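You operate a simulated robot arm through the tools that you are given. There is no shell and no other tool.

You run a simulated robot arm. Do the job below in one go: nothing can be reset, and whatever is moved stays where it is left.

JOB
Test the blue can in the can tester, then switch it off.
Fine: it tests at a safe 12 V; plus to plus, dial at the can's F, clamp closed before it goes on; it stays clamped; test no other.
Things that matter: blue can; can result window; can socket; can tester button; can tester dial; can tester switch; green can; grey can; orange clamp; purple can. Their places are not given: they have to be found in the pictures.

The check looks at the end state, three seconds after you hand in, the way a careful person would. Anything else that was tipped, shoved, dropped, spilled or broken makes it a failure.

ROBOT AND FRAMES
A 7-joint arm with a two-finger parallel gripper, fixed in place. Base frame: the origin is at the foot of the arm, x ahead of it, y to its left, z up. Lengths are in m, angles in degrees, forces in N, time in s.
With the tool pointing down near the work surface it reaches from about 0.32 to 0.72 m from the base axis. Its first joint turns from -143.0 to 143.0 degrees. Payload 3 kg.
Tool frame: the origin (TCP) lies between the finger pads and is the grasp point; the fingertips stand 0.03 m ahead of it; z points along the fingers, y is the line along which they close. The gripper opens to 0.11 m. The fingers are 0.02 m wide and 0.01 m thick; the gripper's body (0.048 by 0.112 m) begins 0.055 m behind the TCP.
Orientation is that of the tool frame in the base frame, as a unit quaternion [w, x, y, z]. With the fingers straight down and closing along the base's y, the tool's x points along the base's -x, its y along +y and its z along -z.

CONTROLS
- The arm moves only by the tool nudge_tool. Its argument "steps" is a list of rows, each a list of 3 entries, a list of its own where there are three numbers: the turn, a rotation vector about the tool's x, y, z in degrees, then the shift along the tool's x, y, z in cm, then the gripper command, from -1 (fully open) to 1 (shut), values between in proportion. In form: [[[rx, ry, rz], [x, y, z], gripper], ...]. A call has 1 to 20 rows; each row is the pose to reach, as a shift and turn from the pose commanded when the call began, along the tool's axes at that moment. Rows are played at 5 a second. More than 0.05 m and 8.6 degrees between two rows, or a gripper value outside its range, and nothing of the call is played. Where a pose cannot be reached the arm comes as near as it can. A force on the tool above 40 N (or 10 N above the force at the start of the call, whichever is more), or a blocked arm, ends the call early, and 0.2 s more pass. The fingers move at their own pace (about 0.108 m/s each) and stop on an object; they squeeze with about 33 N. The grip force told is the motor's: it shows also when the fingers shut on nothing. Time passes only in rows, and 0.2 s behind the last, so rows that repeat a pose let the fingers close. The reply holds the time, the measured pose of the TCP, the force on the tool along the base axes, the opening and the grip force, in the units named above and with some noise, with the torque about the TCP (base axes, N m) and any sound that the robot's microphone picked up.
- Cameras (640 x 400 px; columns grow to the right, rows downward): "scene" is fixed at [0.4065, -0.6427, 1.3283]; the picture's right is [0.82, -0.57, 0.00], its down [-0.24, -0.35, -0.91] and it looks along [0.51, 0.75, -0.42] (base axes); focal length 326 px, centre (320, 200). "wrist" rides on the gripper at [0.072, 0.017, -0.104] in the tool frame; the picture's right is [-0.23, 0.97, 0.00], its down [-0.76, -0.18, -0.62] and it looks along [-0.61, -0.14, 0.78] (tool axes); focal length 222 px, centre (320, 200).
- camera(camera): a new picture of that camera. The clock stands still meanwhile.
- raise_lower(by): slides the trunk up (or, below 0, down) by that many m; the arm rides with it, the base frame stays. It gives what a move gives, with no picture.
- pixel_to_xyz(camera, pixels): for up to 12 pixels [column, row] of the newest picture of that camera ("zoom" is the newest enlarged one), the place [x, y, z] in the base frame of the surface seen there, good to about 0.003 m, but the place of the scene camera against the robot may be out by one fixed shift of up to 0.012 m in any direction. The clock stands still meanwhile.
- enlarge(camera, box): a new picture of the part [left, top, right, bottom] of that camera's present view, enlarged. The clock stands still meanwhile.
- finish_job(): hands the job in; it is judged then, once.

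Leave the gripper open and the arm clear of the work at the hand-in unless told otherwise.

The tools are called as a command line: name --argument value ..., lists and objects as JSON in quotes. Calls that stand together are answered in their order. nudge_tool: Moves the arm, as the interface text tells. Its arguments: {"type":"object","properties":{"steps":{"type":"array","items":{"type":"array"}}},"required":["steps"]} The other tools are called the same way: raise_lower (by) slides the trunk up or down; camera (camera) takes a picture; pixel_to_xyz (camera, pixels) gives the place of the surface under pixels of a picture; enlarge (camera, box) takes an enlarged picture of a part of a camera's view; finish_job () hands the job in.

At the start:

```text
time: 0.0
ee_pos: [0.64, -0.4107, 1.169]
ee_rot: [0.001, 0.001, 1.0, 0.0]
wrist_force: [0.1, 0.4, -0.6]
moment: [0.0, -0.03, -0.02]
gripper_width: 0.11
gripper_force: 0.0
trunk travel left (down, up): [-0.724, 0.166]
```

scene: 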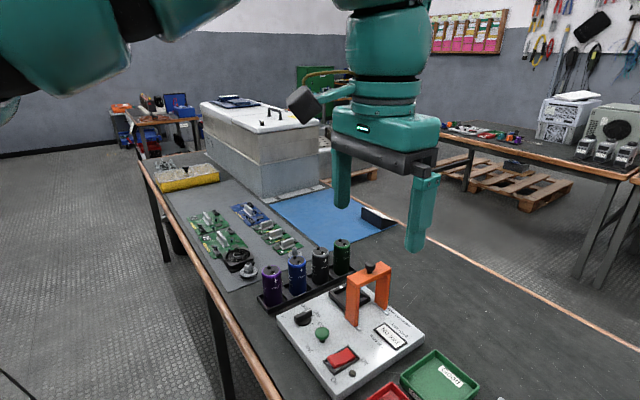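
wrist: 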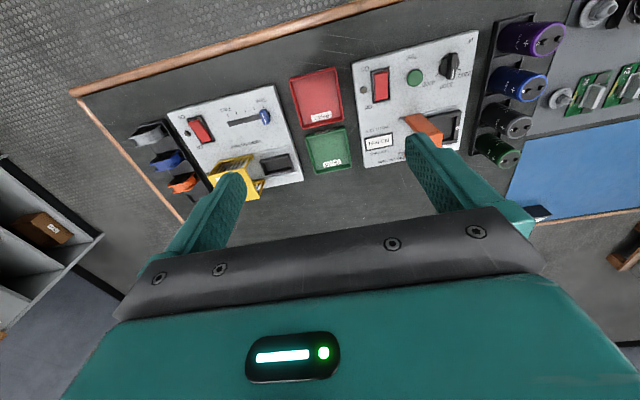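

I see the can tester at about (350,340) in the scene and four cans in a rack at about (305,275). I'll enlarge both areas to read the details.

enlarge --camera "scene" --box '[240, 220, 440, 400]'

enlarge --camera "wrist" --box '[340, 10, 580, 180]'

```text
2.22 times, centred on (340, 310) of scene
```

zoom: 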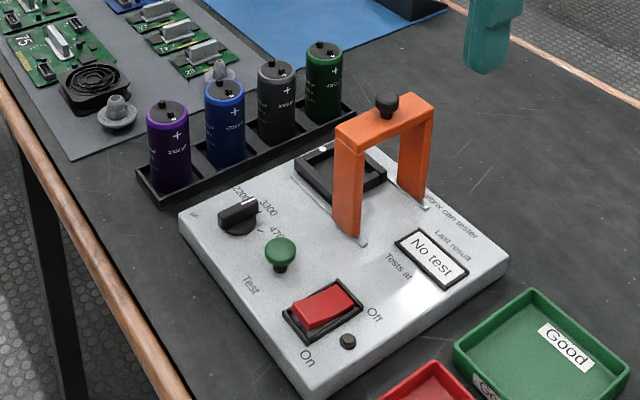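

```text
2.35 times, centred on (460, 95) of wrist
```

zoom: 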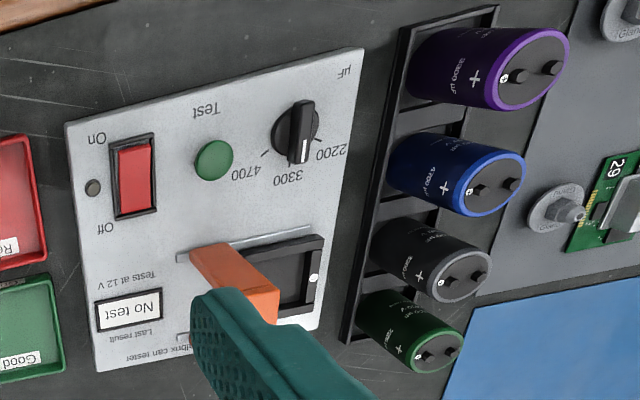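

The blue can seems to read 4700 µF. I'll zoom tighter on the cans, the dial and the socket.

enlarge --camera "wrist" --box '[470, 50, 570, 120]'

enlarge --camera "wrist" --box '[400, 30, 490, 150]'

enlarge --camera "scene" --box '[290, 240, 400, 320]'

enlarge --camera "scene" --box '[280, 300, 380, 380]'

```text
5.71 times, centred on (520, 85) of wrist
```

zoom: 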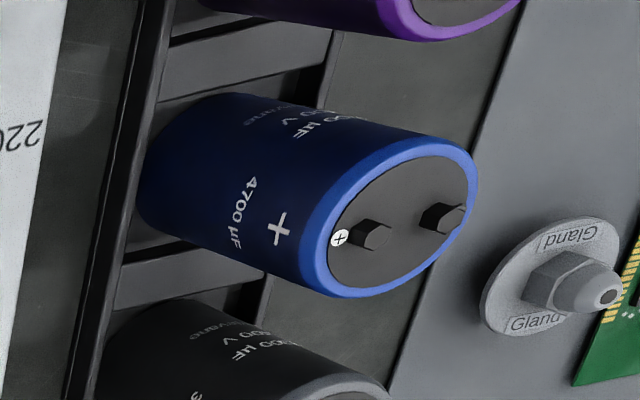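

```text
3.33 times, centred on (445, 90) of wrist
```

zoom: 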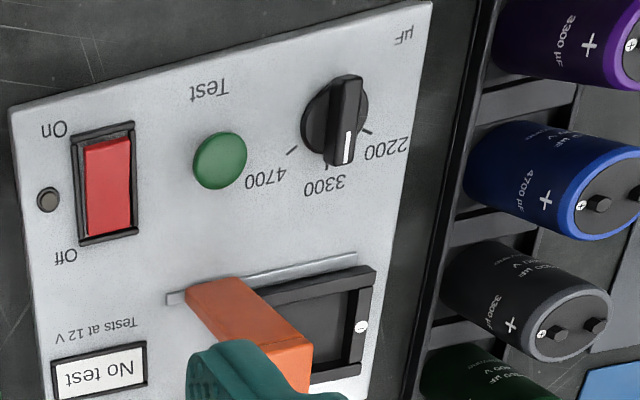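

```text
5.00 times, centred on (345, 280) of scene
```

zoom: 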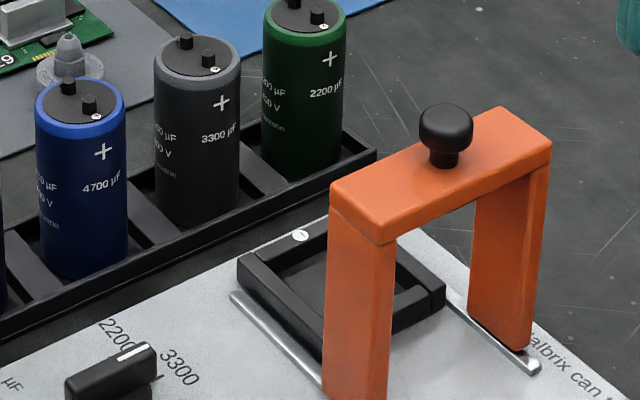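

```text
5.00 times, centred on (330, 340) of scene
```

zoom: 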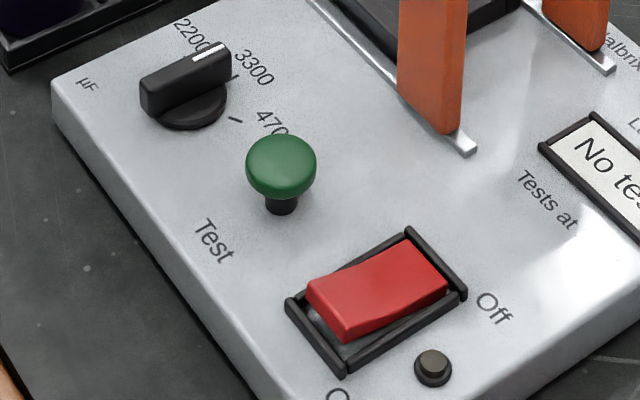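

The socket's visible mark may be a minus, so I need a closer look. First I'll locate the main points.

camera --camera "wrist"

pixel_to_xyz --camera "wrist" --pixels '[[530, 84], [550, 90], [415, 78], [448, 66], [450, 60], [380, 85], [455, 130], [420, 125], [365, 160], [375, 140], [510, 65], [480, 120]]'

enlarge --camera "scene" --box '[240, 220, 440, 400]'

pixel_to_xyz --camera "zoom" --pixels '[[224, 88], [230, 130], [345, 125], [415, 115], [387, 98], [280, 250], [245, 203], [320, 305], [345, 185], [322, 150], [430, 258], [347, 340]]'

```text
taken
```

wrist: 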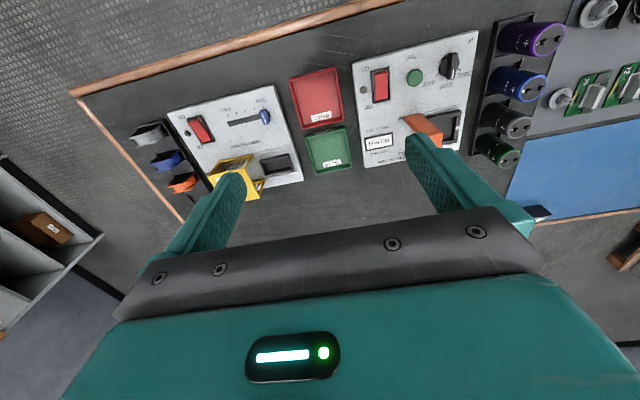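

```text
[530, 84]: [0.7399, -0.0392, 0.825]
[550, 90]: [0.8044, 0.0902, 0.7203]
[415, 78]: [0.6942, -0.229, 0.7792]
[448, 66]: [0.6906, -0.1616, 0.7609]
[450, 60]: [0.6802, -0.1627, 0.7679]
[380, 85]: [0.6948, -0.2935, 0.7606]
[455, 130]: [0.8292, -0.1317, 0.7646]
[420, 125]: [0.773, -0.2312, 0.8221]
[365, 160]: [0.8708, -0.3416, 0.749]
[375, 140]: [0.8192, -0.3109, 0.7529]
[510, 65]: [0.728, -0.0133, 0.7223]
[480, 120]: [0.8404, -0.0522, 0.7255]
```

```text
2.22 times, centred on (340, 310) of scene
```

zoom: 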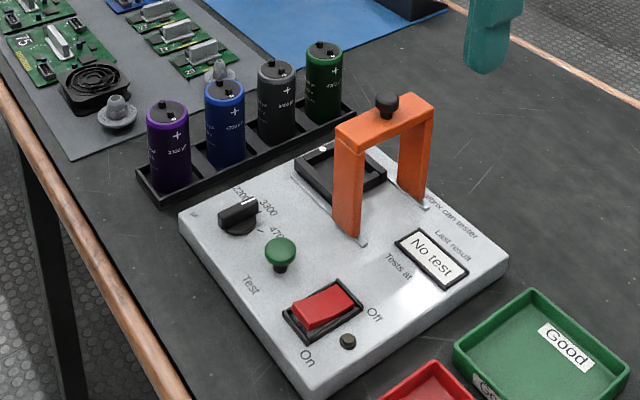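

```text
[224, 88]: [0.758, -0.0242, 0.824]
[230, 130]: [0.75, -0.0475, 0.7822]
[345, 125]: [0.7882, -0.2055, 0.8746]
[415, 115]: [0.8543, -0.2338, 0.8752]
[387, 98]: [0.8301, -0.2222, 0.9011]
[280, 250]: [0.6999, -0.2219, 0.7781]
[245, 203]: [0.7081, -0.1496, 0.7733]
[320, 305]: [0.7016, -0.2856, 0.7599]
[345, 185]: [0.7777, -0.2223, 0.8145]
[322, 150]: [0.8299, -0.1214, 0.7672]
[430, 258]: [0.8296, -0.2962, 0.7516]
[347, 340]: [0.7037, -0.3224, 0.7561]
```

The clamp is a sliding bridge with a knob at about (0.83,-0.22,0.90) and rails along y over the socket. Button, dial and switch are near x 0.70. These places are far out, so I'll lower the trunk by 0.15 for reach and a closer view.

raise_lower --by -0.15

camera --camera "scene"

camera --camera "wrist"

```text
time: 1.8
ee_pos: [0.6392, -0.4103, 1.0191]
ee_rot: [0.0, 0.001, 1.0, -0.001]
wrist_force: [0.4, 0.2, 0.4]
moment: [0.01, -0.01, 0.03]
gripper_width: 0.1098
gripper_force: 0.0
trunk travel left (down, up): [-0.574, 0.316]
```

```text
taken
```

scene: 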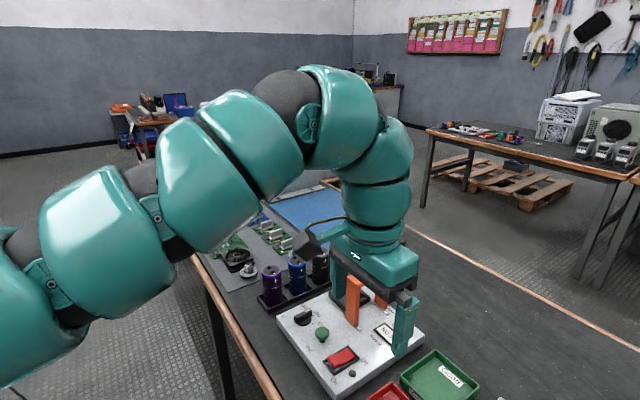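

```text
taken
```

wrist: 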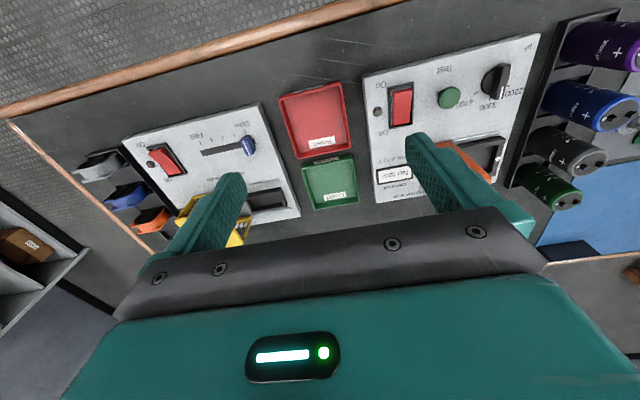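

The arm came down cleanly. The tool is still high, so I'll move over to about (0.56,-0.08,1.03) so the wrist camera can look at the socket, clamp and cans.

nudge_tool --steps '[[[0, 0, 0], [1, 4.5, -0.2], -1], [[0, 0, 0], [2, 9, -0.4], -1], [[0, 0, 0], [3, 13.5, -0.6], -1], [[0, 0, 0], [4, 18, -0.8], -1], [[0, 0, 0], [5, 22.5, -1], -1], [[0, 0, 0], [6, 27, -1], -1], [[0, 0, 0], [7, 31, -1], -1], [[0, 0, 0], [8, 33, -1], -1], [[0, 0, 0], [8, 33, -1], -1]]'

camera --camera "wrist"

camera --camera "scene"

```text
time: 3.8
ee_pos: [0.6774, -0.0691, 1.0247]
ee_rot: [0.001, 0.001, 1.0, 0.001]
wrist_force: [0.0, 1.0, -0.6]
moment: [-0.08, 0.02, 0.01]
gripper_width: 0.1094
gripper_force: 0.0
out of reach, approached as far as the arm can: row 1, 2, 3, 4, 5, 6, 7, 8, 9
trunk travel left (down, up): [-0.574, 0.316]
```

```text
taken
```

wrist: 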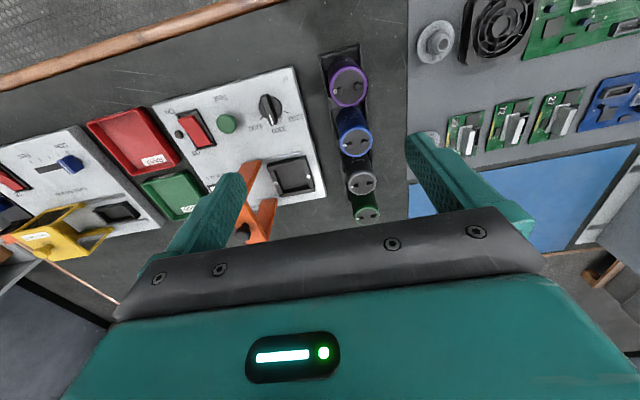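

```text
taken
```

scene: 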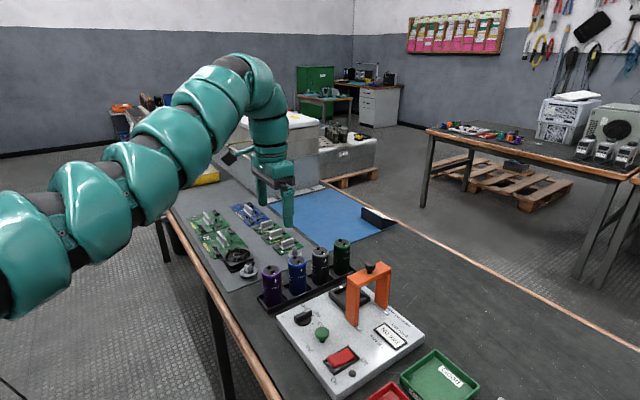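

The arm stopped at x 0.677 (0.56 is out of reach here), but the view is good. Socket at about (290,175), cans at (350,85)–(367,215). I'll enlarge.

enlarge --camera "wrist" --box '[255, 140, 335, 210]'

enlarge --camera "wrist" --box '[310, 50, 410, 230]'

pixel_to_xyz --camera "wrist" --pixels '[[348, 87], [355, 140], [361, 183], [367, 214], [290, 176], [272, 163], [302, 157], [315, 188], [284, 194], [227, 123], [267, 108], [243, 234]]'

```text
5.71 times, centred on (295, 175) of wrist
```

zoom: 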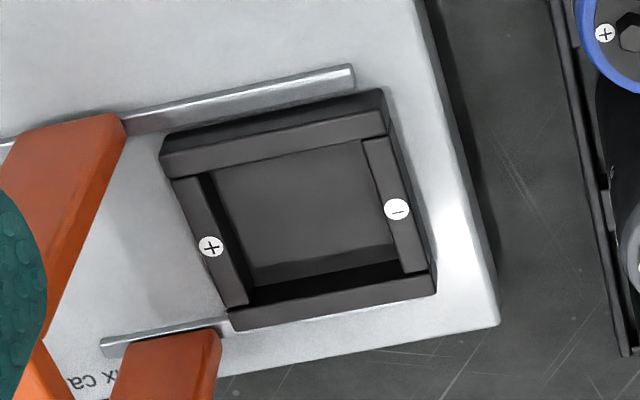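

```text
2.22 times, centred on (360, 140) of wrist
```

zoom: 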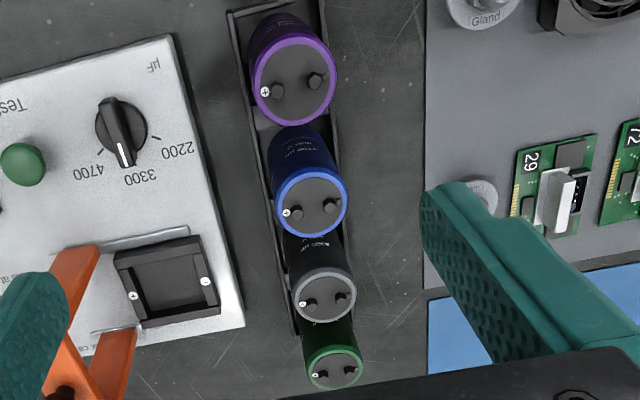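

```text
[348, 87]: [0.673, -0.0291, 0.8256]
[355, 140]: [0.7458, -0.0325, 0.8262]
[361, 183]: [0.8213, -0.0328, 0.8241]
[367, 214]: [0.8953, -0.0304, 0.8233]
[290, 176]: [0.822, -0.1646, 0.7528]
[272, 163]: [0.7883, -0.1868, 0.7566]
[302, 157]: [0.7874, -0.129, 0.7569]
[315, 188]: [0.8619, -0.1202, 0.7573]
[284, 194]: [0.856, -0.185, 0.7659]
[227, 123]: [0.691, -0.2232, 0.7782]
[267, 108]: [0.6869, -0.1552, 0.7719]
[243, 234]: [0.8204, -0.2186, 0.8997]
```

The socket's plus is on the -y side and minus on the +y side. The blue can's plus also faces -y, so it goes in without turning. Cans are about 0.0745 apart in x. Next I zoom on the dial and switch to read their state.

enlarge --camera "wrist" --box '[245, 85, 309, 135]'

enlarge --camera "wrist" --box '[165, 95, 245, 155]'

nudge_tool --steps '[[[0, 0, 0], [0, -1, 0], -1], [[0, 0, 0], [0, -2, 0], -1], [[0, 0, 0], [0, -2, 0], -1]]'

```text
8.00 times, centred on (277, 110) of wrist
```

zoom: 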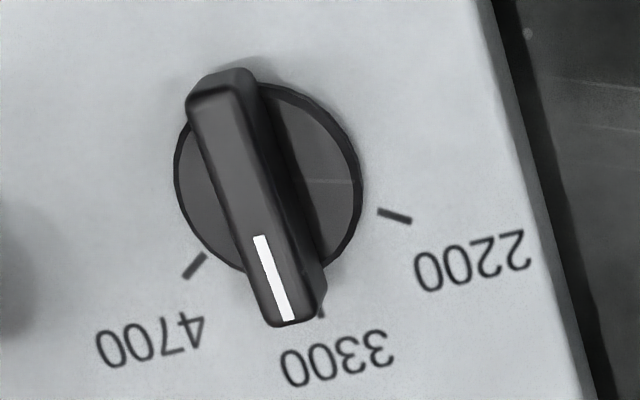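

```text
6.67 times, centred on (205, 125) of wrist
```

zoom: 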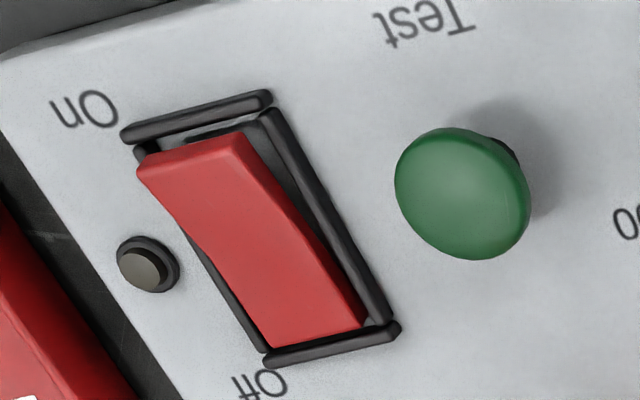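

```text
time: 4.5
ee_pos: [0.6791, -0.0886, 1.0232]
ee_rot: [-0.002, 0.001, 1.0, 0.0]
wrist_force: [-0.2, 0.4, -0.6]
moment: [0.02, -0.01, 0.01]
gripper_width: 0.11
gripper_force: 0.1
trunk travel left (down, up): [-0.574, 0.316]
```

The switch is off and its lamp dark. The dial points at 3300 and must go to 4700. I'll move above the dial at about (0.687,-0.156,0.92).

nudge_tool --steps '[[[0, 0, 0], [-0.2, -2, 2], -1], [[0, 0, 0], [-0.4, -4, 4], -1], [[0, 0, 0], [-0.6, -5.5, 6], -1], [[0, 0, 0], [-0.8, -6.7, 8], -1], [[0, 0, 0], [-0.8, -6.7, 10], -1], [[0, 0, 0], [-0.8, -6.7, 10], -1]]'

camera --camera "wrist"

enlarge --camera "wrist" --box '[260, 60, 380, 160]'

```text
time: 6.0
ee_pos: [0.7145, -0.1454, 0.9189]
ee_rot: [0.002, -0.002, 1.0, 0.001]
wrist_force: [0.2, 0.2, -1.6]
moment: [0.03, 0.09, 0.0]
gripper_width: 0.11
gripper_force: 0.0
out of reach, approached as far as the arm can: row 1, 2, 3, 4, 5, 6
trunk travel left (down, up): [-0.574, 0.316]
```

```text
taken
```

wrist: 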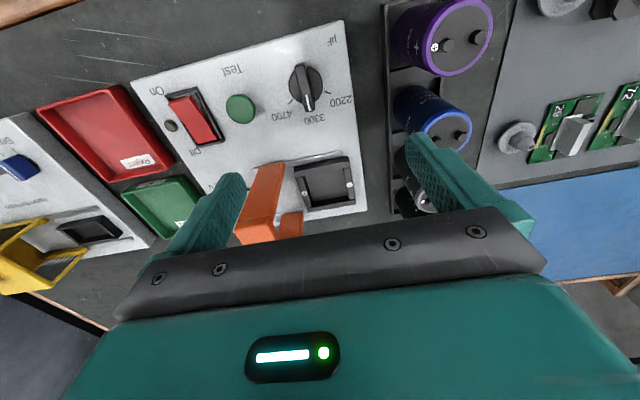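

```text
4.00 times, centred on (320, 110) of wrist
```

zoom: 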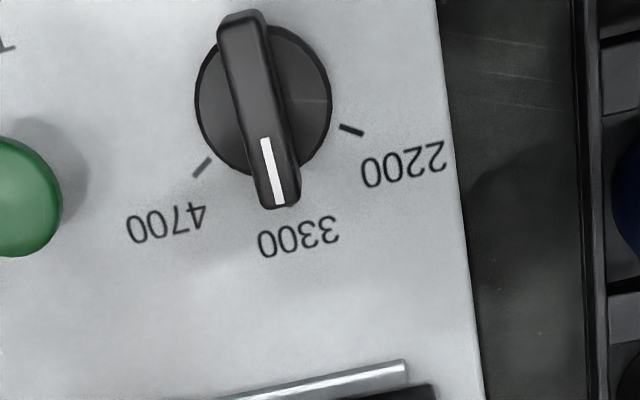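

With the trunk low, the arm cannot come closer than about 0.73 m. I'll measure the dial from here, then raise the trunk for the dial.

pixel_to_xyz --camera "zoom" --pixels '[[239, 22], [280, 200], [262, 110], [203, 167], [351, 130], [200, 100], [330, 100], [225, 60], [262, 60], [265, 180], [297, 180], [262, 165]]'

raise_lower --by 0.12

```text
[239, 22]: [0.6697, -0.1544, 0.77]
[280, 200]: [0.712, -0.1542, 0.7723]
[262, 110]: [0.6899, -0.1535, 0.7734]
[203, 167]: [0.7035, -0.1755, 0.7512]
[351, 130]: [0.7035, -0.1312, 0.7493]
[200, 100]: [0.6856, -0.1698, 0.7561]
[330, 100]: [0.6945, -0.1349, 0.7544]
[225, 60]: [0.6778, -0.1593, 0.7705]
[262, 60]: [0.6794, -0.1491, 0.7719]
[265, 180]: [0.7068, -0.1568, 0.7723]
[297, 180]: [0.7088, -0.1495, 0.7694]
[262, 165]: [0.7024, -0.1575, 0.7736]
```

```text
time: 7.5
ee_pos: [0.7137, -0.1443, 1.0417]
ee_rot: [0.003, -0.001, 1.0, 0.002]
wrist_force: [0.0, -0.1, -0.3]
moment: [0.02, -0.04, -0.01]
gripper_width: 0.11
gripper_force: 0.1
trunk travel left (down, up): [-0.694, 0.196]
```

Dial centre is about (0.6905,-0.154), handle 0.01 wide along x, top z 0.772, with ticks at ±60° (4700 toward -y). I'll come in above it with the fingers half open.

nudge_tool --steps '[[[0, 0, 0], [1, -0.5, 3], 0], [[0, 0, 0], [2.3, -1, 6], 0.27], [[0, 0, 0], [2.3, -1, 9], 0.27], [[0, 0, 0], [2.3, -1, 12], 0.27], [[0, 0, 0], [2.3, -1, 15], 0.27], [[0, 0, 0], [2.3, -1, 17], 0.27], [[0, 0, 0], [2.3, -1, 17], 0.27]]'

camera --camera "wrist"

```text
time: 9.1
ee_pos: [0.6897, -0.1559, 0.8703]
ee_rot: [0.003, -0.001, 1.0, 0.001]
wrist_force: [-0.6, -0.1, 0.7]
moment: [0.01, 0.0, 0.02]
gripper_width: 0.0403
gripper_force: 0.1
out of reach, approached as far as the arm can: row 1, 2, 3
trunk travel left (down, up): [-0.694, 0.196]
```

```text
taken
```

wrist: 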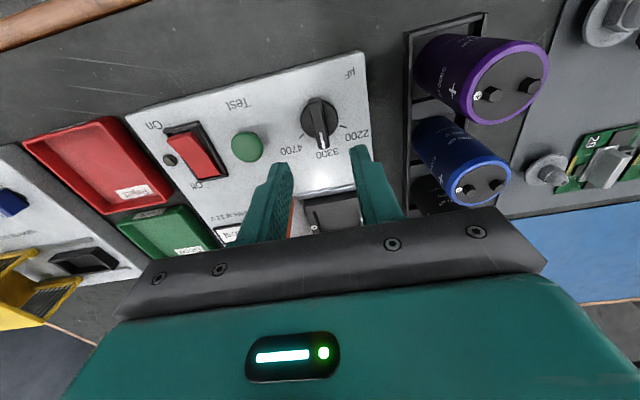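

The dial sits between the fingers at (320,120). I'll go down 8 cm to z 0.790 and look again.

nudge_tool --steps '[[[0, 0, 0], [0, 0.15, 3], 0.27], [[0, 0, 0], [0, 0.15, 6], 0.27], [[0, 0, 0], [0, 0.15, 7.5], 0.27], [[0, 0, 0], [0, 0.15, 8], 0.27], [[0, 0, 0], [0, 0.15, 8], 0.27]]'

enlarge --camera "wrist" --box '[220, 80, 420, 240]'

enlarge --camera "scene" --box '[240, 240, 400, 370]'

```text
time: 10.2
ee_pos: [0.6928, -0.1524, 0.7938]
ee_rot: [0.004, -0.001, 1.0, 0.002]
wrist_force: [-0.5, 0.8, 0.6]
moment: [-0.01, -0.01, -0.01]
gripper_width: 0.04
gripper_force: 0.1
trunk travel left (down, up): [-0.694, 0.196]
```

```text
2.50 times, centred on (320, 160) of wrist
```

zoom: 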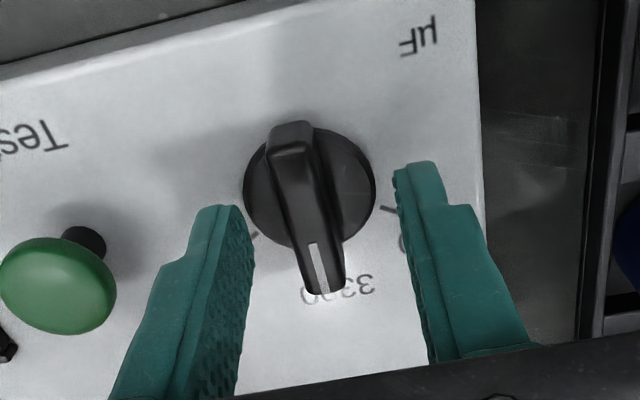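

```text
3.08 times, centred on (320, 305) of scene
```

zoom: 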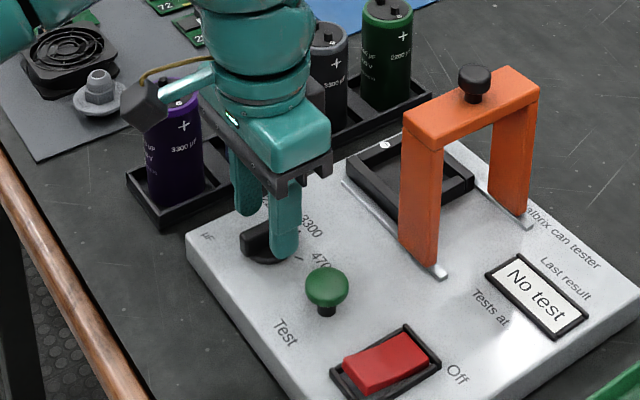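

The fingers straddle the handle. I'll close on it.

nudge_tool --steps '[[[0, 0, 0], [0.1, 0, 0.2], 0.6], [[0, 0, 0], [0.1, 0, 0.2], 0.9], [[0, 0, 0], [0.1, 0, 0.2], 1], [[0, 0, 0], [0.1, 0, 0.2], 1]]'

enlarge --camera "wrist" --box '[220, 80, 420, 240]'

```text
time: 11.2
ee_pos: [0.691, -0.1549, 0.7909]
ee_rot: [0.004, 0.0, 1.0, 0.002]
wrist_force: [0.7, -15.2, 3.7]
moment: [-0.55, 0.26, 0.0]
gripper_width: 0.012
gripper_force: 45.0
trunk travel left (down, up): [-0.694, 0.196]
```

```text
2.50 times, centred on (320, 160) of wrist
```

zoom: 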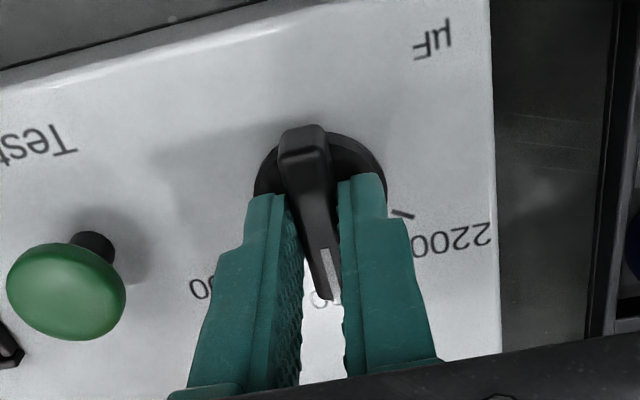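

Gripped (0.012 wide), but with 15 N sideways, so I'll relax by -1.5 mm in y.

nudge_tool --steps '[[[0, 0, 0], [0, -0.1, 0], 1], [[0, 0, 0], [0, -0.2, 0], 1], [[0, 0, 0], [0, -0.2, 0], 1]]'

```text
time: 12.1
ee_pos: [0.6897, -0.1555, 0.792]
ee_rot: [0.005, 0.001, 1.0, 0.002]
wrist_force: [8.0, -15.2, 13.1]
moment: [-0.47, 0.99, -0.02]
gripper_width: 0.0119
gripper_force: 44.8
trunk travel left (down, up): [-0.694, 0.196]
```

The side force is unchanged, so I'll wait a moment to see if it settles.

nudge_tool --steps '[[[0, 0, 0], [0, 0, 0], 1], [[0, 0, 0], [0, 0, 0], 1]]'

```text
time: 12.7
ee_pos: [0.6907, -0.156, 0.7904]
ee_rot: [0.005, 0.0, 1.0, 0.001]
wrist_force: [13.2, -17.0, 17.9]
moment: [-0.56, 0.48, -0.01]
gripper_width: 0.0119
gripper_force: 44.9
trunk travel left (down, up): [-0.694, 0.196]
```

Forces are building, so I'll open, let the arm settle and re-centre.

nudge_tool --steps '[[[0, 0, 0], [0, 0, 0], 0.5], [[0, 0, 0], [0, 0, -0.1], 0.5], [[0, 0, 0], [0, 0, -0.1], 0.5], [[0, 0, 0], [0, 0, -0.1], 0.5]]'

enlarge --camera "wrist" --box '[220, 80, 420, 240]'

pixel_to_xyz --camera "zoom" --pixels '[[305, 130], [320, 200], [330, 270], [290, 170], [318, 160]]'

```text
time: 13.7
ee_pos: [0.6894, -0.1536, 0.7907]
ee_rot: [0.003, -0.001, 1.0, 0.002]
wrist_force: [0.7, -0.1, 0.2]
moment: [-0.03, 0.03, 0.01]
gripper_width: 0.0274
gripper_force: 0.1
trunk travel left (down, up): [-0.694, 0.196]
```

```text
2.50 times, centred on (320, 160) of wrist
```

zoom: 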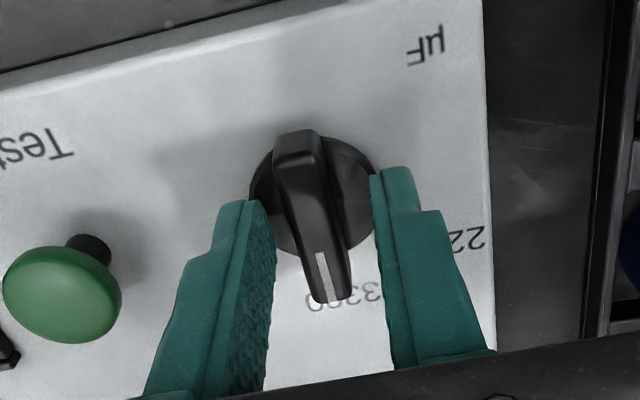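

```text
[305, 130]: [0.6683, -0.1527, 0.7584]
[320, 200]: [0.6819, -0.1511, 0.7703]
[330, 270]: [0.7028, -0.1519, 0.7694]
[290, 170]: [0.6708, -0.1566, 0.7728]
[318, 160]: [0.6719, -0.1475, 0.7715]
```

The handle is about 2 mm to the left (-y) of the finger mid-line. I'll shift -0.2 cm in y and close again.

nudge_tool --steps '[[[0, 0, 0], [0, -0.2, 0], 0.5], [[0, 0, 0], [0, -0.2, 0], 0.5], [[0, 0, 0], [0, -0.2, 0], 0.7], [[0, 0, 0], [0, -0.2, 0], 1], [[0, 0, 0], [0, -0.2, 0], 1]]'

```text
time: 14.8
ee_pos: [0.6902, -0.1554, 0.791]
ee_rot: [0.004, -0.001, 1.0, 0.003]
wrist_force: [0.2, 4.0, -0.4]
moment: [-0.03, -0.1, 0.04]
gripper_width: 0.0119
gripper_force: 45.5
trunk travel left (down, up): [-0.694, 0.196]
```

Side force is small now. I'll turn +60° about the tool axis (toward -y, where 4700 is).

nudge_tool --steps '[[[0, 0, 7.5], [0, 0, 0], 1], [[0, 0, 15], [0, 0, 0], 1], [[0, 0, 22.5], [0, 0, 0], 1], [[0, 0, 30], [0, 0, 0], 1], [[0, 0, 37.5], [0, 0, 0], 1], [[0, 0, 45], [0, 0, 0], 1], [[0, 0, 52.5], [0, 0, 0], 1], [[0, 0, 60], [0, 0, 0], 1], [[0, 0, 60], [0, 0, 0], 1]]'

enlarge --camera "scene" --box '[270, 280, 370, 360]'

camera --camera "wrist"

```text
time: 16.9
ee_pos: [0.6919, -0.1544, 0.7908]
ee_rot: [0.002, 0.499, 0.866, 0.003]
wrist_force: [8.7, 18.0, 4.1]
moment: [-0.59, -0.42, 0.02]
gripper_width: 0.0119
gripper_force: 45.2
trunk travel left (down, up): [-0.694, 0.196]
```

```text
5.00 times, centred on (320, 320) of scene
```

zoom: 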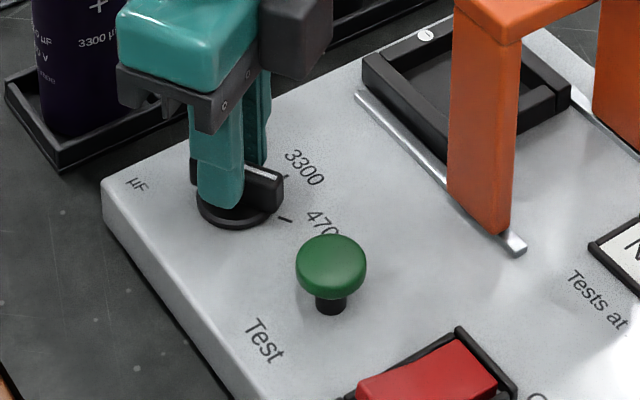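

```text
taken
```

wrist: 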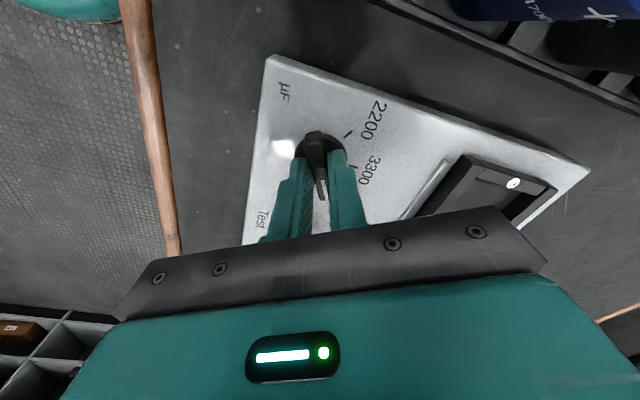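

The dial has followed the turn. I'll open a little, rise, and check where it points.

nudge_tool --steps '[[[0, 0, 0], [0, 0, 0], 0.6], [[0, 0, 0], [0, 0, 0], 0.4], [[0, 0, 0], [0, 0, -3], 0.4], [[0, 0, 0], [0, 0, -7], 0.4], [[0, 0, 0], [0, 0, -11], 0.4], [[0, 0, 0], [0, 0, -13], 0.4], [[0, 0, 0], [0, 0, -13], 0.4]]'

camera --camera "wrist"

enlarge --camera "wrist" --box '[270, 70, 370, 150]'

enlarge --camera "scene" --box '[270, 280, 370, 360]'

```text
time: 18.4
ee_pos: [0.6896, -0.1563, 0.9215]
ee_rot: [0.003, 0.499, 0.866, 0.004]
wrist_force: [0.0, 0.8, -0.1]
moment: [0.01, 0.0, 0.01]
gripper_width: 0.0328
gripper_force: 0.0
trunk travel left (down, up): [-0.694, 0.196]
```

```text
taken
```

wrist: 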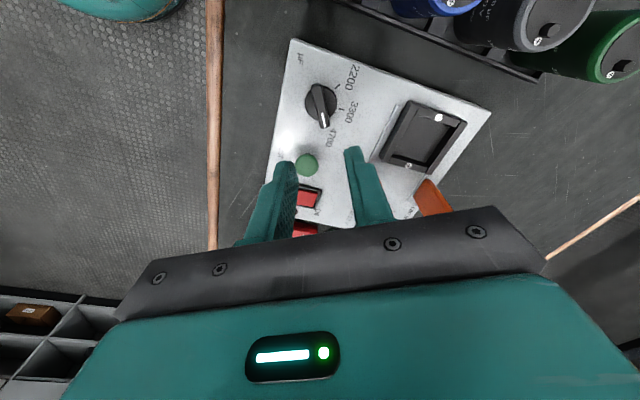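

```text
5.00 times, centred on (320, 110) of wrist
```

zoom: 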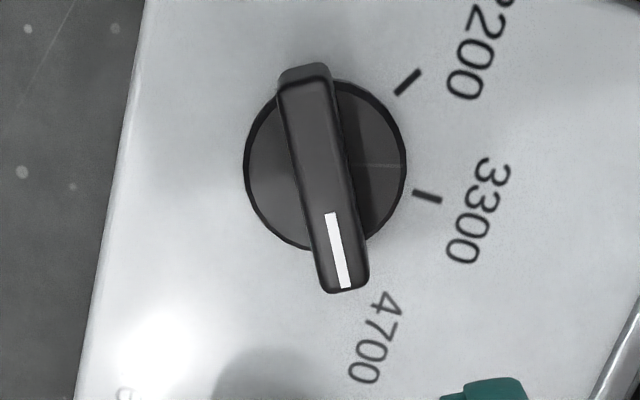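

```text
5.00 times, centred on (320, 320) of scene
```

zoom: 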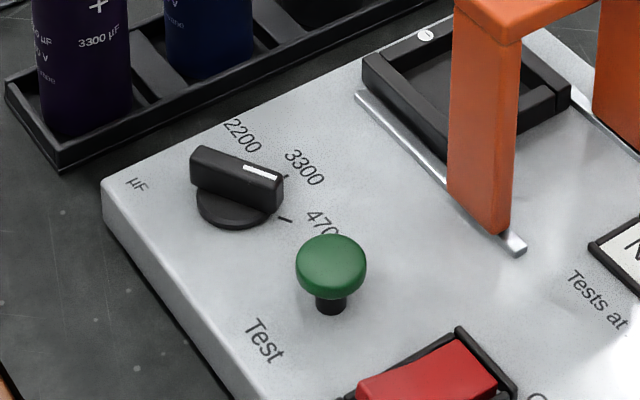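

The dial now points at 4700. Next I turn the tool by another 30° (fingers closing along x) and move above the blue can at about (0.747,-0.031,0.95).

nudge_tool --steps '[[[0, 0, 6], [1.6, 2.2, -1], 0], [[0, 0, 12], [3.2, 4.5, -2], -0.2], [[0, 0, 18], [4.8, 6.7, -3], -0.2], [[0, 0, 24], [6.4, 9, -3], -0.2], [[0, 0, 30], [8, 11.2, -3], -0.2], [[0, 0, 30], [8, 11.2, -3], -0.2]]'

camera --camera "wrist"

camera --camera "scene"

```text
time: 19.9
ee_pos: [0.7476, -0.0317, 0.9513]
ee_rot: [0.002, 0.707, 0.708, 0.004]
wrist_force: [-0.6, -0.2, -0.5]
moment: [0.03, -0.02, 0.01]
gripper_width: 0.0659
gripper_force: 0.2
trunk travel left (down, up): [-0.694, 0.196]
```

```text
taken
```

wrist: 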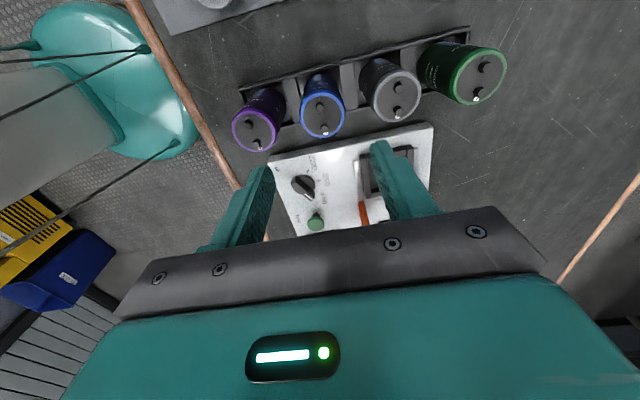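

```text
taken
```

scene: 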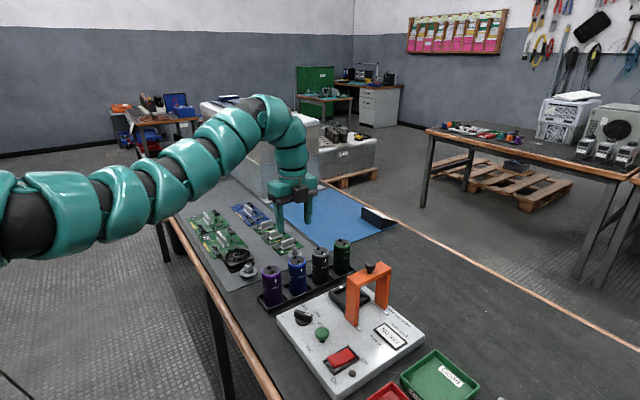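

The blue can top is at about (322,115) in the wrist view. I'll enlarge and measure its rim and neighbours.

enlarge --camera "wrist" --box '[220, 30, 440, 170]'

pixel_to_xyz --camera "wrist" --pixels '[[302, 116], [344, 110], [322, 136], [320, 100], [322, 116], [233, 132], [276, 120], [255, 130], [373, 100], [419, 92], [396, 96], [345, 90]]'

```text
2.86 times, centred on (330, 100) of wrist
```

zoom: 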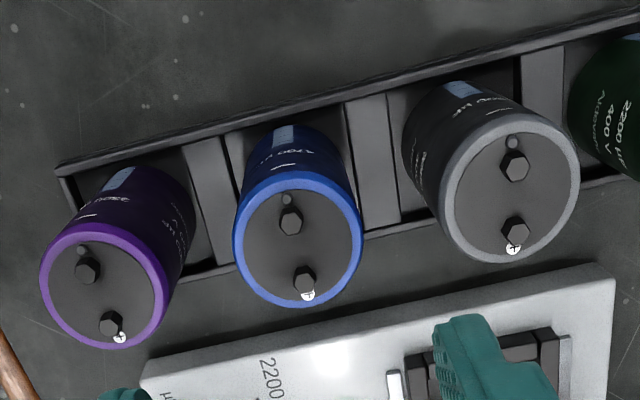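

```text
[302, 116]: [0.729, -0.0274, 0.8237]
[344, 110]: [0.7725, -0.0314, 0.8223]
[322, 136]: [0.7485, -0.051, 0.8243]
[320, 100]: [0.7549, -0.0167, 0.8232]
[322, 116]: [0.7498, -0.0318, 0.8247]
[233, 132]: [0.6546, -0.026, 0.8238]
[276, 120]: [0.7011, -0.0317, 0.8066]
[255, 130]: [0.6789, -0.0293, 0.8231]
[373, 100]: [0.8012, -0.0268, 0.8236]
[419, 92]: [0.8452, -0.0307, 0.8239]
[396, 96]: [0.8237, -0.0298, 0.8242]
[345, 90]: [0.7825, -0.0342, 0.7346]
```

Blue can centre is about (0.751,-0.031), diameter 0.045, top z 0.824, with 7 mm or more clearance on each side. I'll descend with a 0.06 opening, first to z 0.86.

nudge_tool --steps '[[[0, 0, 0], [0, 0.35, 2], -0.09], [[0, 0, 0], [0, 0.35, 5], -0.09], [[0, 0, 0], [0, 0.35, 8], -0.09], [[0, 0, 0], [0, 0.35, 8], -0.09]]'

enlarge --camera "wrist" --box '[200, 40, 440, 220]'

```text
time: 20.9
ee_pos: [0.7499, -0.0308, 0.8732]
ee_rot: [0.001, 0.707, 0.707, 0.005]
wrist_force: [-0.6, -0.1, -0.2]
moment: [-0.02, 0.0, -0.02]
gripper_width: 0.0599
gripper_force: 0.1
trunk travel left (down, up): [-0.694, 0.196]
```

```text
2.22 times, centred on (320, 130) of wrist
```

zoom: 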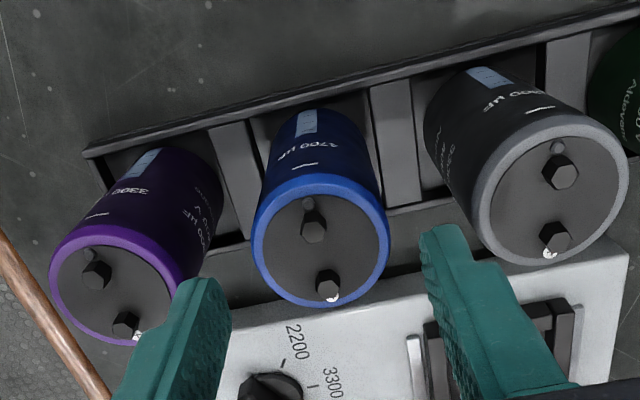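

The can is centred at (320,242) in the zoom, exactly on the tool axis. I'll go down to z 0.795.

nudge_tool --steps '[[[0, 0, 0], [0, 0, 2.5], -0.09], [[0, 0, 0], [0, 0, 5], -0.09], [[0, 0, 0], [0, 0, 7], -0.09], [[0, 0, 0], [0, 0, 7.8], -0.09], [[0, 0, 0], [0, 0, 7.8], -0.09]]'

camera --camera "wrist"

enlarge --camera "scene" --box '[240, 200, 400, 330]'

```text
time: 22.1
ee_pos: [0.7506, -0.03, 0.7923]
ee_rot: [0.001, 0.706, 0.708, 0.004]
wrist_force: [-0.4, 0.3, 0.0]
moment: [-0.04, -0.01, 0.0]
gripper_width: 0.0601
gripper_force: 0.0
trunk travel left (down, up): [-0.694, 0.196]
```

```text
taken
```

wrist: 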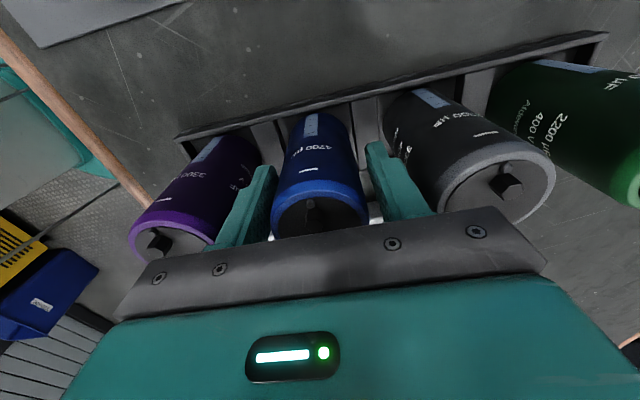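

```text
3.08 times, centred on (320, 265) of scene
```

zoom: 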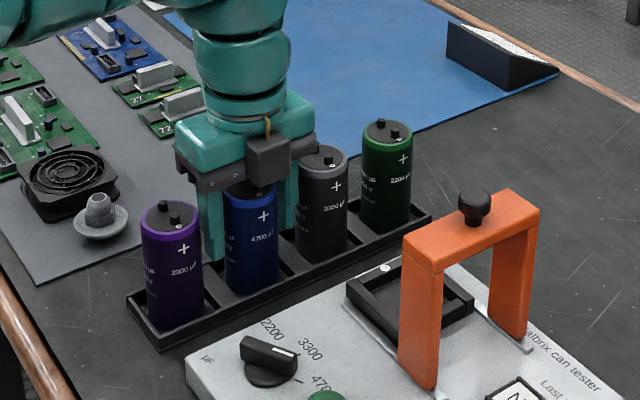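

The fingers are around the can. In the scene view I see a dark box on the gripper at zoom (280,155). I need its true place, since it could foul the clamp.

pixel_to_xyz --camera "zoom" --pixels '[[262, 165], [300, 160], [280, 140], [265, 125], [230, 145], [200, 180], [310, 150], [290, 210], [210, 230], [472, 205], [470, 225], [263, 190]]'

enlarge --camera "scene" --box '[270, 190, 370, 290]'

```text
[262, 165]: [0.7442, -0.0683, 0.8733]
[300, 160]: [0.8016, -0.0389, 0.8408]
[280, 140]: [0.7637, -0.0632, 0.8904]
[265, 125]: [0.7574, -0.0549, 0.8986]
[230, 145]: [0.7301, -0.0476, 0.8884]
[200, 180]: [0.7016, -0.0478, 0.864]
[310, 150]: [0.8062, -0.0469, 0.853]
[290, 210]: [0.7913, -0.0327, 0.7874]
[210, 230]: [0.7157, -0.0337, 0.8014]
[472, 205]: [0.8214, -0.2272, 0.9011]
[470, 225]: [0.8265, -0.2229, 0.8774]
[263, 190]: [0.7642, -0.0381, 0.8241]
```

```text
4.00 times, centred on (320, 240) of scene
```

zoom: 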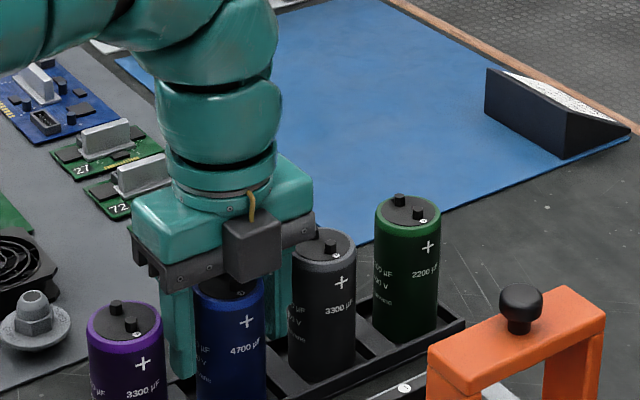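

A box sticks out toward -y from the gripper, to about y -0.068, z 0.86–0.90. I'll measure its lower edge and the clamp bar's front edge.

pixel_to_xyz --camera "zoom" --pixels '[[232, 274], [262, 276], [250, 230], [275, 268], [432, 345], [448, 392], [590, 330], [520, 290], [503, 308], [542, 308], [520, 328], [597, 300]]'

```text
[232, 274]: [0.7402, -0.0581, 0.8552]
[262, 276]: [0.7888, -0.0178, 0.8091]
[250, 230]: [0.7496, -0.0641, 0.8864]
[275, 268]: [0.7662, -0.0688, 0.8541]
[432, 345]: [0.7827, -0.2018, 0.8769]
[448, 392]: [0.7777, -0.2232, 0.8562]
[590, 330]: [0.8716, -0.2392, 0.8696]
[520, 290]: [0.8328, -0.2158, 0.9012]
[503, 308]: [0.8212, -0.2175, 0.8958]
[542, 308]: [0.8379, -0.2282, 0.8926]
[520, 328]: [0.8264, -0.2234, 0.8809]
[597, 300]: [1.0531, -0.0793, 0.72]
```

Box bottom is about 6 cm above the TCP. To clear the clamp knob (top about 0.902), I'll grip the can higher, raising 3 cm to TCP z about 0.823, and then close.

nudge_tool --steps '[[[0, 0, 0], [0, 0, -1.5], -0.09], [[0, 0, 0], [0, 0, -3], -0.09], [[0, 0, 0], [0, 0, -3], 0.1], [[0, 0, 0], [0, 0, -3], 0.4], [[0, 0, 0], [0, 0, -3], 1], [[0, 0, 0], [0, 0, -3], 1]]'

camera --camera "wrist"

```text
time: 23.4
ee_pos: [0.7501, -0.0297, 0.8243]
ee_rot: [0.001, 0.706, 0.708, 0.004]
wrist_force: [-0.5, -1.8, 4.9]
moment: [-0.09, 0.16, 0.05]
gripper_width: 0.0468
gripper_force: 32.8
trunk travel left (down, up): [-0.694, 0.196]
```

```text
taken
```

wrist: 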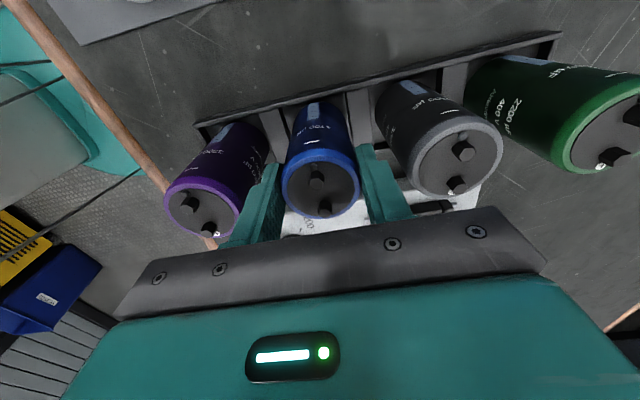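

The blue can is gripped (0.047). I'll lift it straight up 12 cm.

nudge_tool --steps '[[[0, 0, 0], [0, 0, -1], 1], [[0, 0, 0], [0, 0, -3], 1], [[0, 0, 0], [0, 0, -6], 1], [[0, 0, 0], [0, 0, -9], 1], [[0, 0, 0], [0, 0, -12], 1], [[0, 0, 0], [0, 0, -12], 1]]'

camera --camera "scene"

camera --camera "wrist"

```text
time: 24.9
ee_pos: [0.7493, -0.0304, 0.9423]
ee_rot: [0.0, 0.706, 0.708, 0.003]
wrist_force: [-0.7, -0.5, -2.7]
moment: [0.01, -0.02, 0.01]
gripper_width: 0.0469
gripper_force: 33.2
trunk travel left (down, up): [-0.694, 0.196]
```

```text
taken
```

scene: 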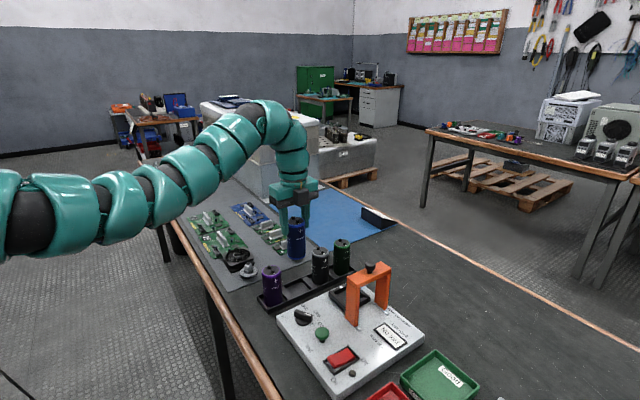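

```text
taken
```

wrist: 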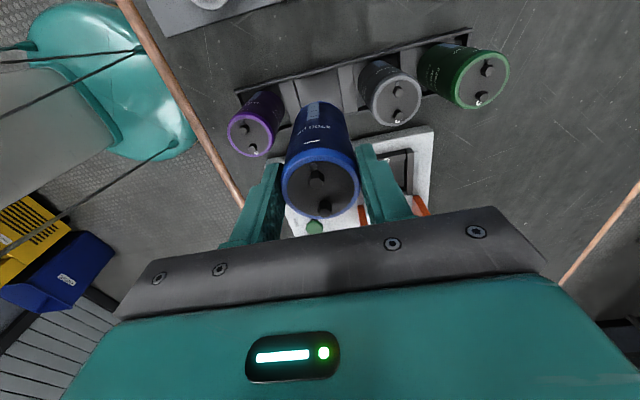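

The can is up. The fingers partly hide the socket at (400,165), so I'll shift 5 cm in -x and 3 cm up to measure it with the wrist camera.

nudge_tool --steps '[[[0, 0, 0], [0, 0, -3], 1], [[0, 0, 0], [0, -2.5, -4], 1], [[0, 0, 0], [0, -5, -4], 1], [[0, 0, 0], [0, -5, -4], 1], [[0, 0, 0], [0, -5, -4], 1]]'

camera --camera "wrist"

enlarge --camera "wrist" --box '[390, 110, 490, 190]'

```text
time: 26.1
ee_pos: [0.6986, -0.0302, 0.9833]
ee_rot: [0.002, 0.706, 0.708, 0.004]
wrist_force: [-0.5, 0.3, -3.3]
moment: [0.01, -0.02, -0.02]
gripper_width: 0.0469
gripper_force: 33.0
trunk travel left (down, up): [-0.694, 0.196]
```

```text
taken
```

wrist: 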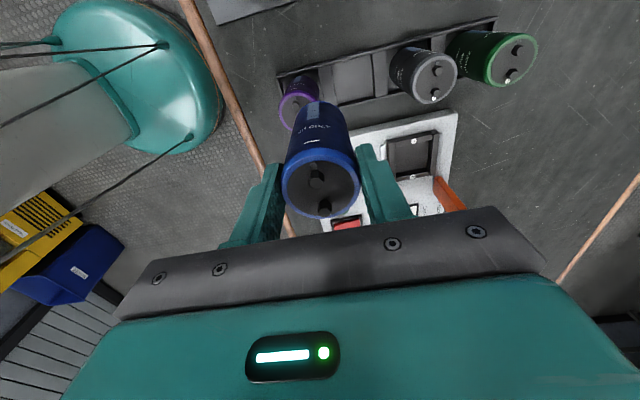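

```text
5.00 times, centred on (440, 150) of wrist
```

zoom: 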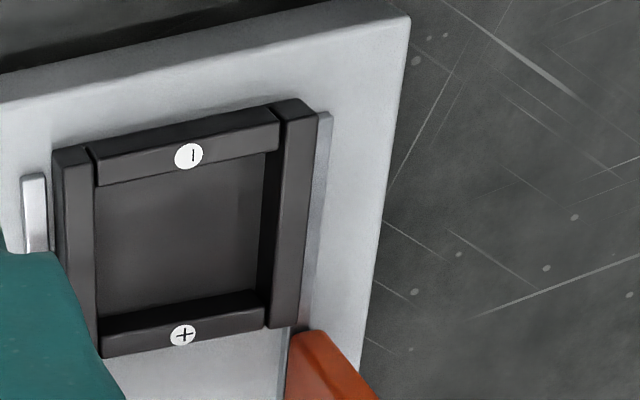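

pixel_to_xyz --camera "zoom" --pixels '[[189, 156], [183, 335], [85, 165], [300, 110], [272, 140], [80, 230], [285, 220], [180, 230], [98, 187], [262, 160], [95, 310], [262, 290]]'

```text
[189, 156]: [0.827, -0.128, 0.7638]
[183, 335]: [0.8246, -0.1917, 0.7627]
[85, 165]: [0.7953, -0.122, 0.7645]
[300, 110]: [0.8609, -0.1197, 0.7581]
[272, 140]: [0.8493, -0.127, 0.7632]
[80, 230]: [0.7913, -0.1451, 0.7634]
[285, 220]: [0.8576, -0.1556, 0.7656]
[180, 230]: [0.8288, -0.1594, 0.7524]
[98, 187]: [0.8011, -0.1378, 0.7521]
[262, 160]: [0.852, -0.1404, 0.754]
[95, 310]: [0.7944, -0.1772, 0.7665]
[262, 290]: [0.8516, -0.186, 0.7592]
```

The socket centre is about (0.824,-0.158), floor 0.7525, inner about 0.055 square. Its plus (zoom (183,335)) is on the -y side, matching the can. I'll carry the can there at z 0.983.

nudge_tool --steps '[[[0, 0, 0], [-2.5, 2.5, 0], 1], [[0, 0, 0], [-5, 5, 0], 1], [[0, 0, 0], [-7.5, 7.5, 0], 1], [[0, 0, 0], [-10, 10, 0], 1], [[0, 0, 0], [-12.7, 12.5, 0], 1], [[0, 0, 0], [-12.7, 12.5, 0], 1], [[0, 0, 0], [-12.7, 12.5, 0], 1]]'

camera --camera "wrist"

enlarge --camera "scene" --box '[260, 160, 460, 320]'

```text
time: 27.6
ee_pos: [0.8092, -0.1486, 0.9833]
ee_rot: [-0.001, 0.707, 0.708, 0.003]
wrist_force: [0.4, -0.2, -1.9]
moment: [0.05, -0.01, 0.01]
gripper_width: 0.0467
gripper_force: 33.0
out of reach, approached as far as the arm can: row 5, 6, 7
trunk travel left (down, up): [-0.694, 0.196]
```

```text
taken
```

wrist: 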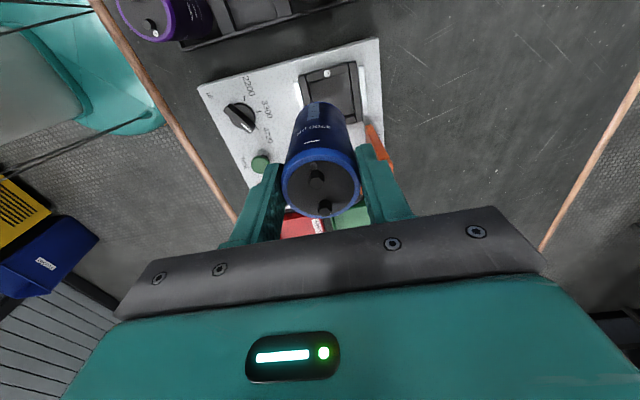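

```text
2.50 times, centred on (360, 240) of scene
```

zoom: 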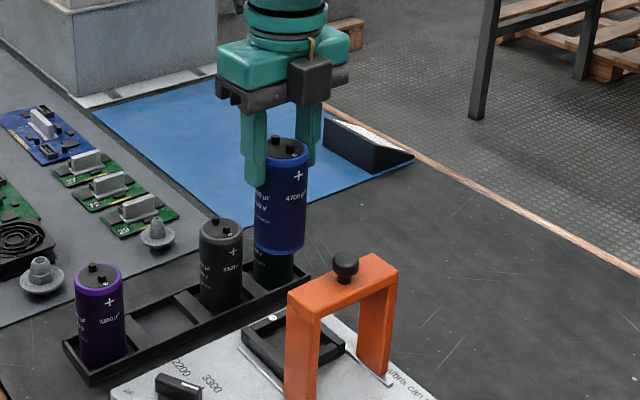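

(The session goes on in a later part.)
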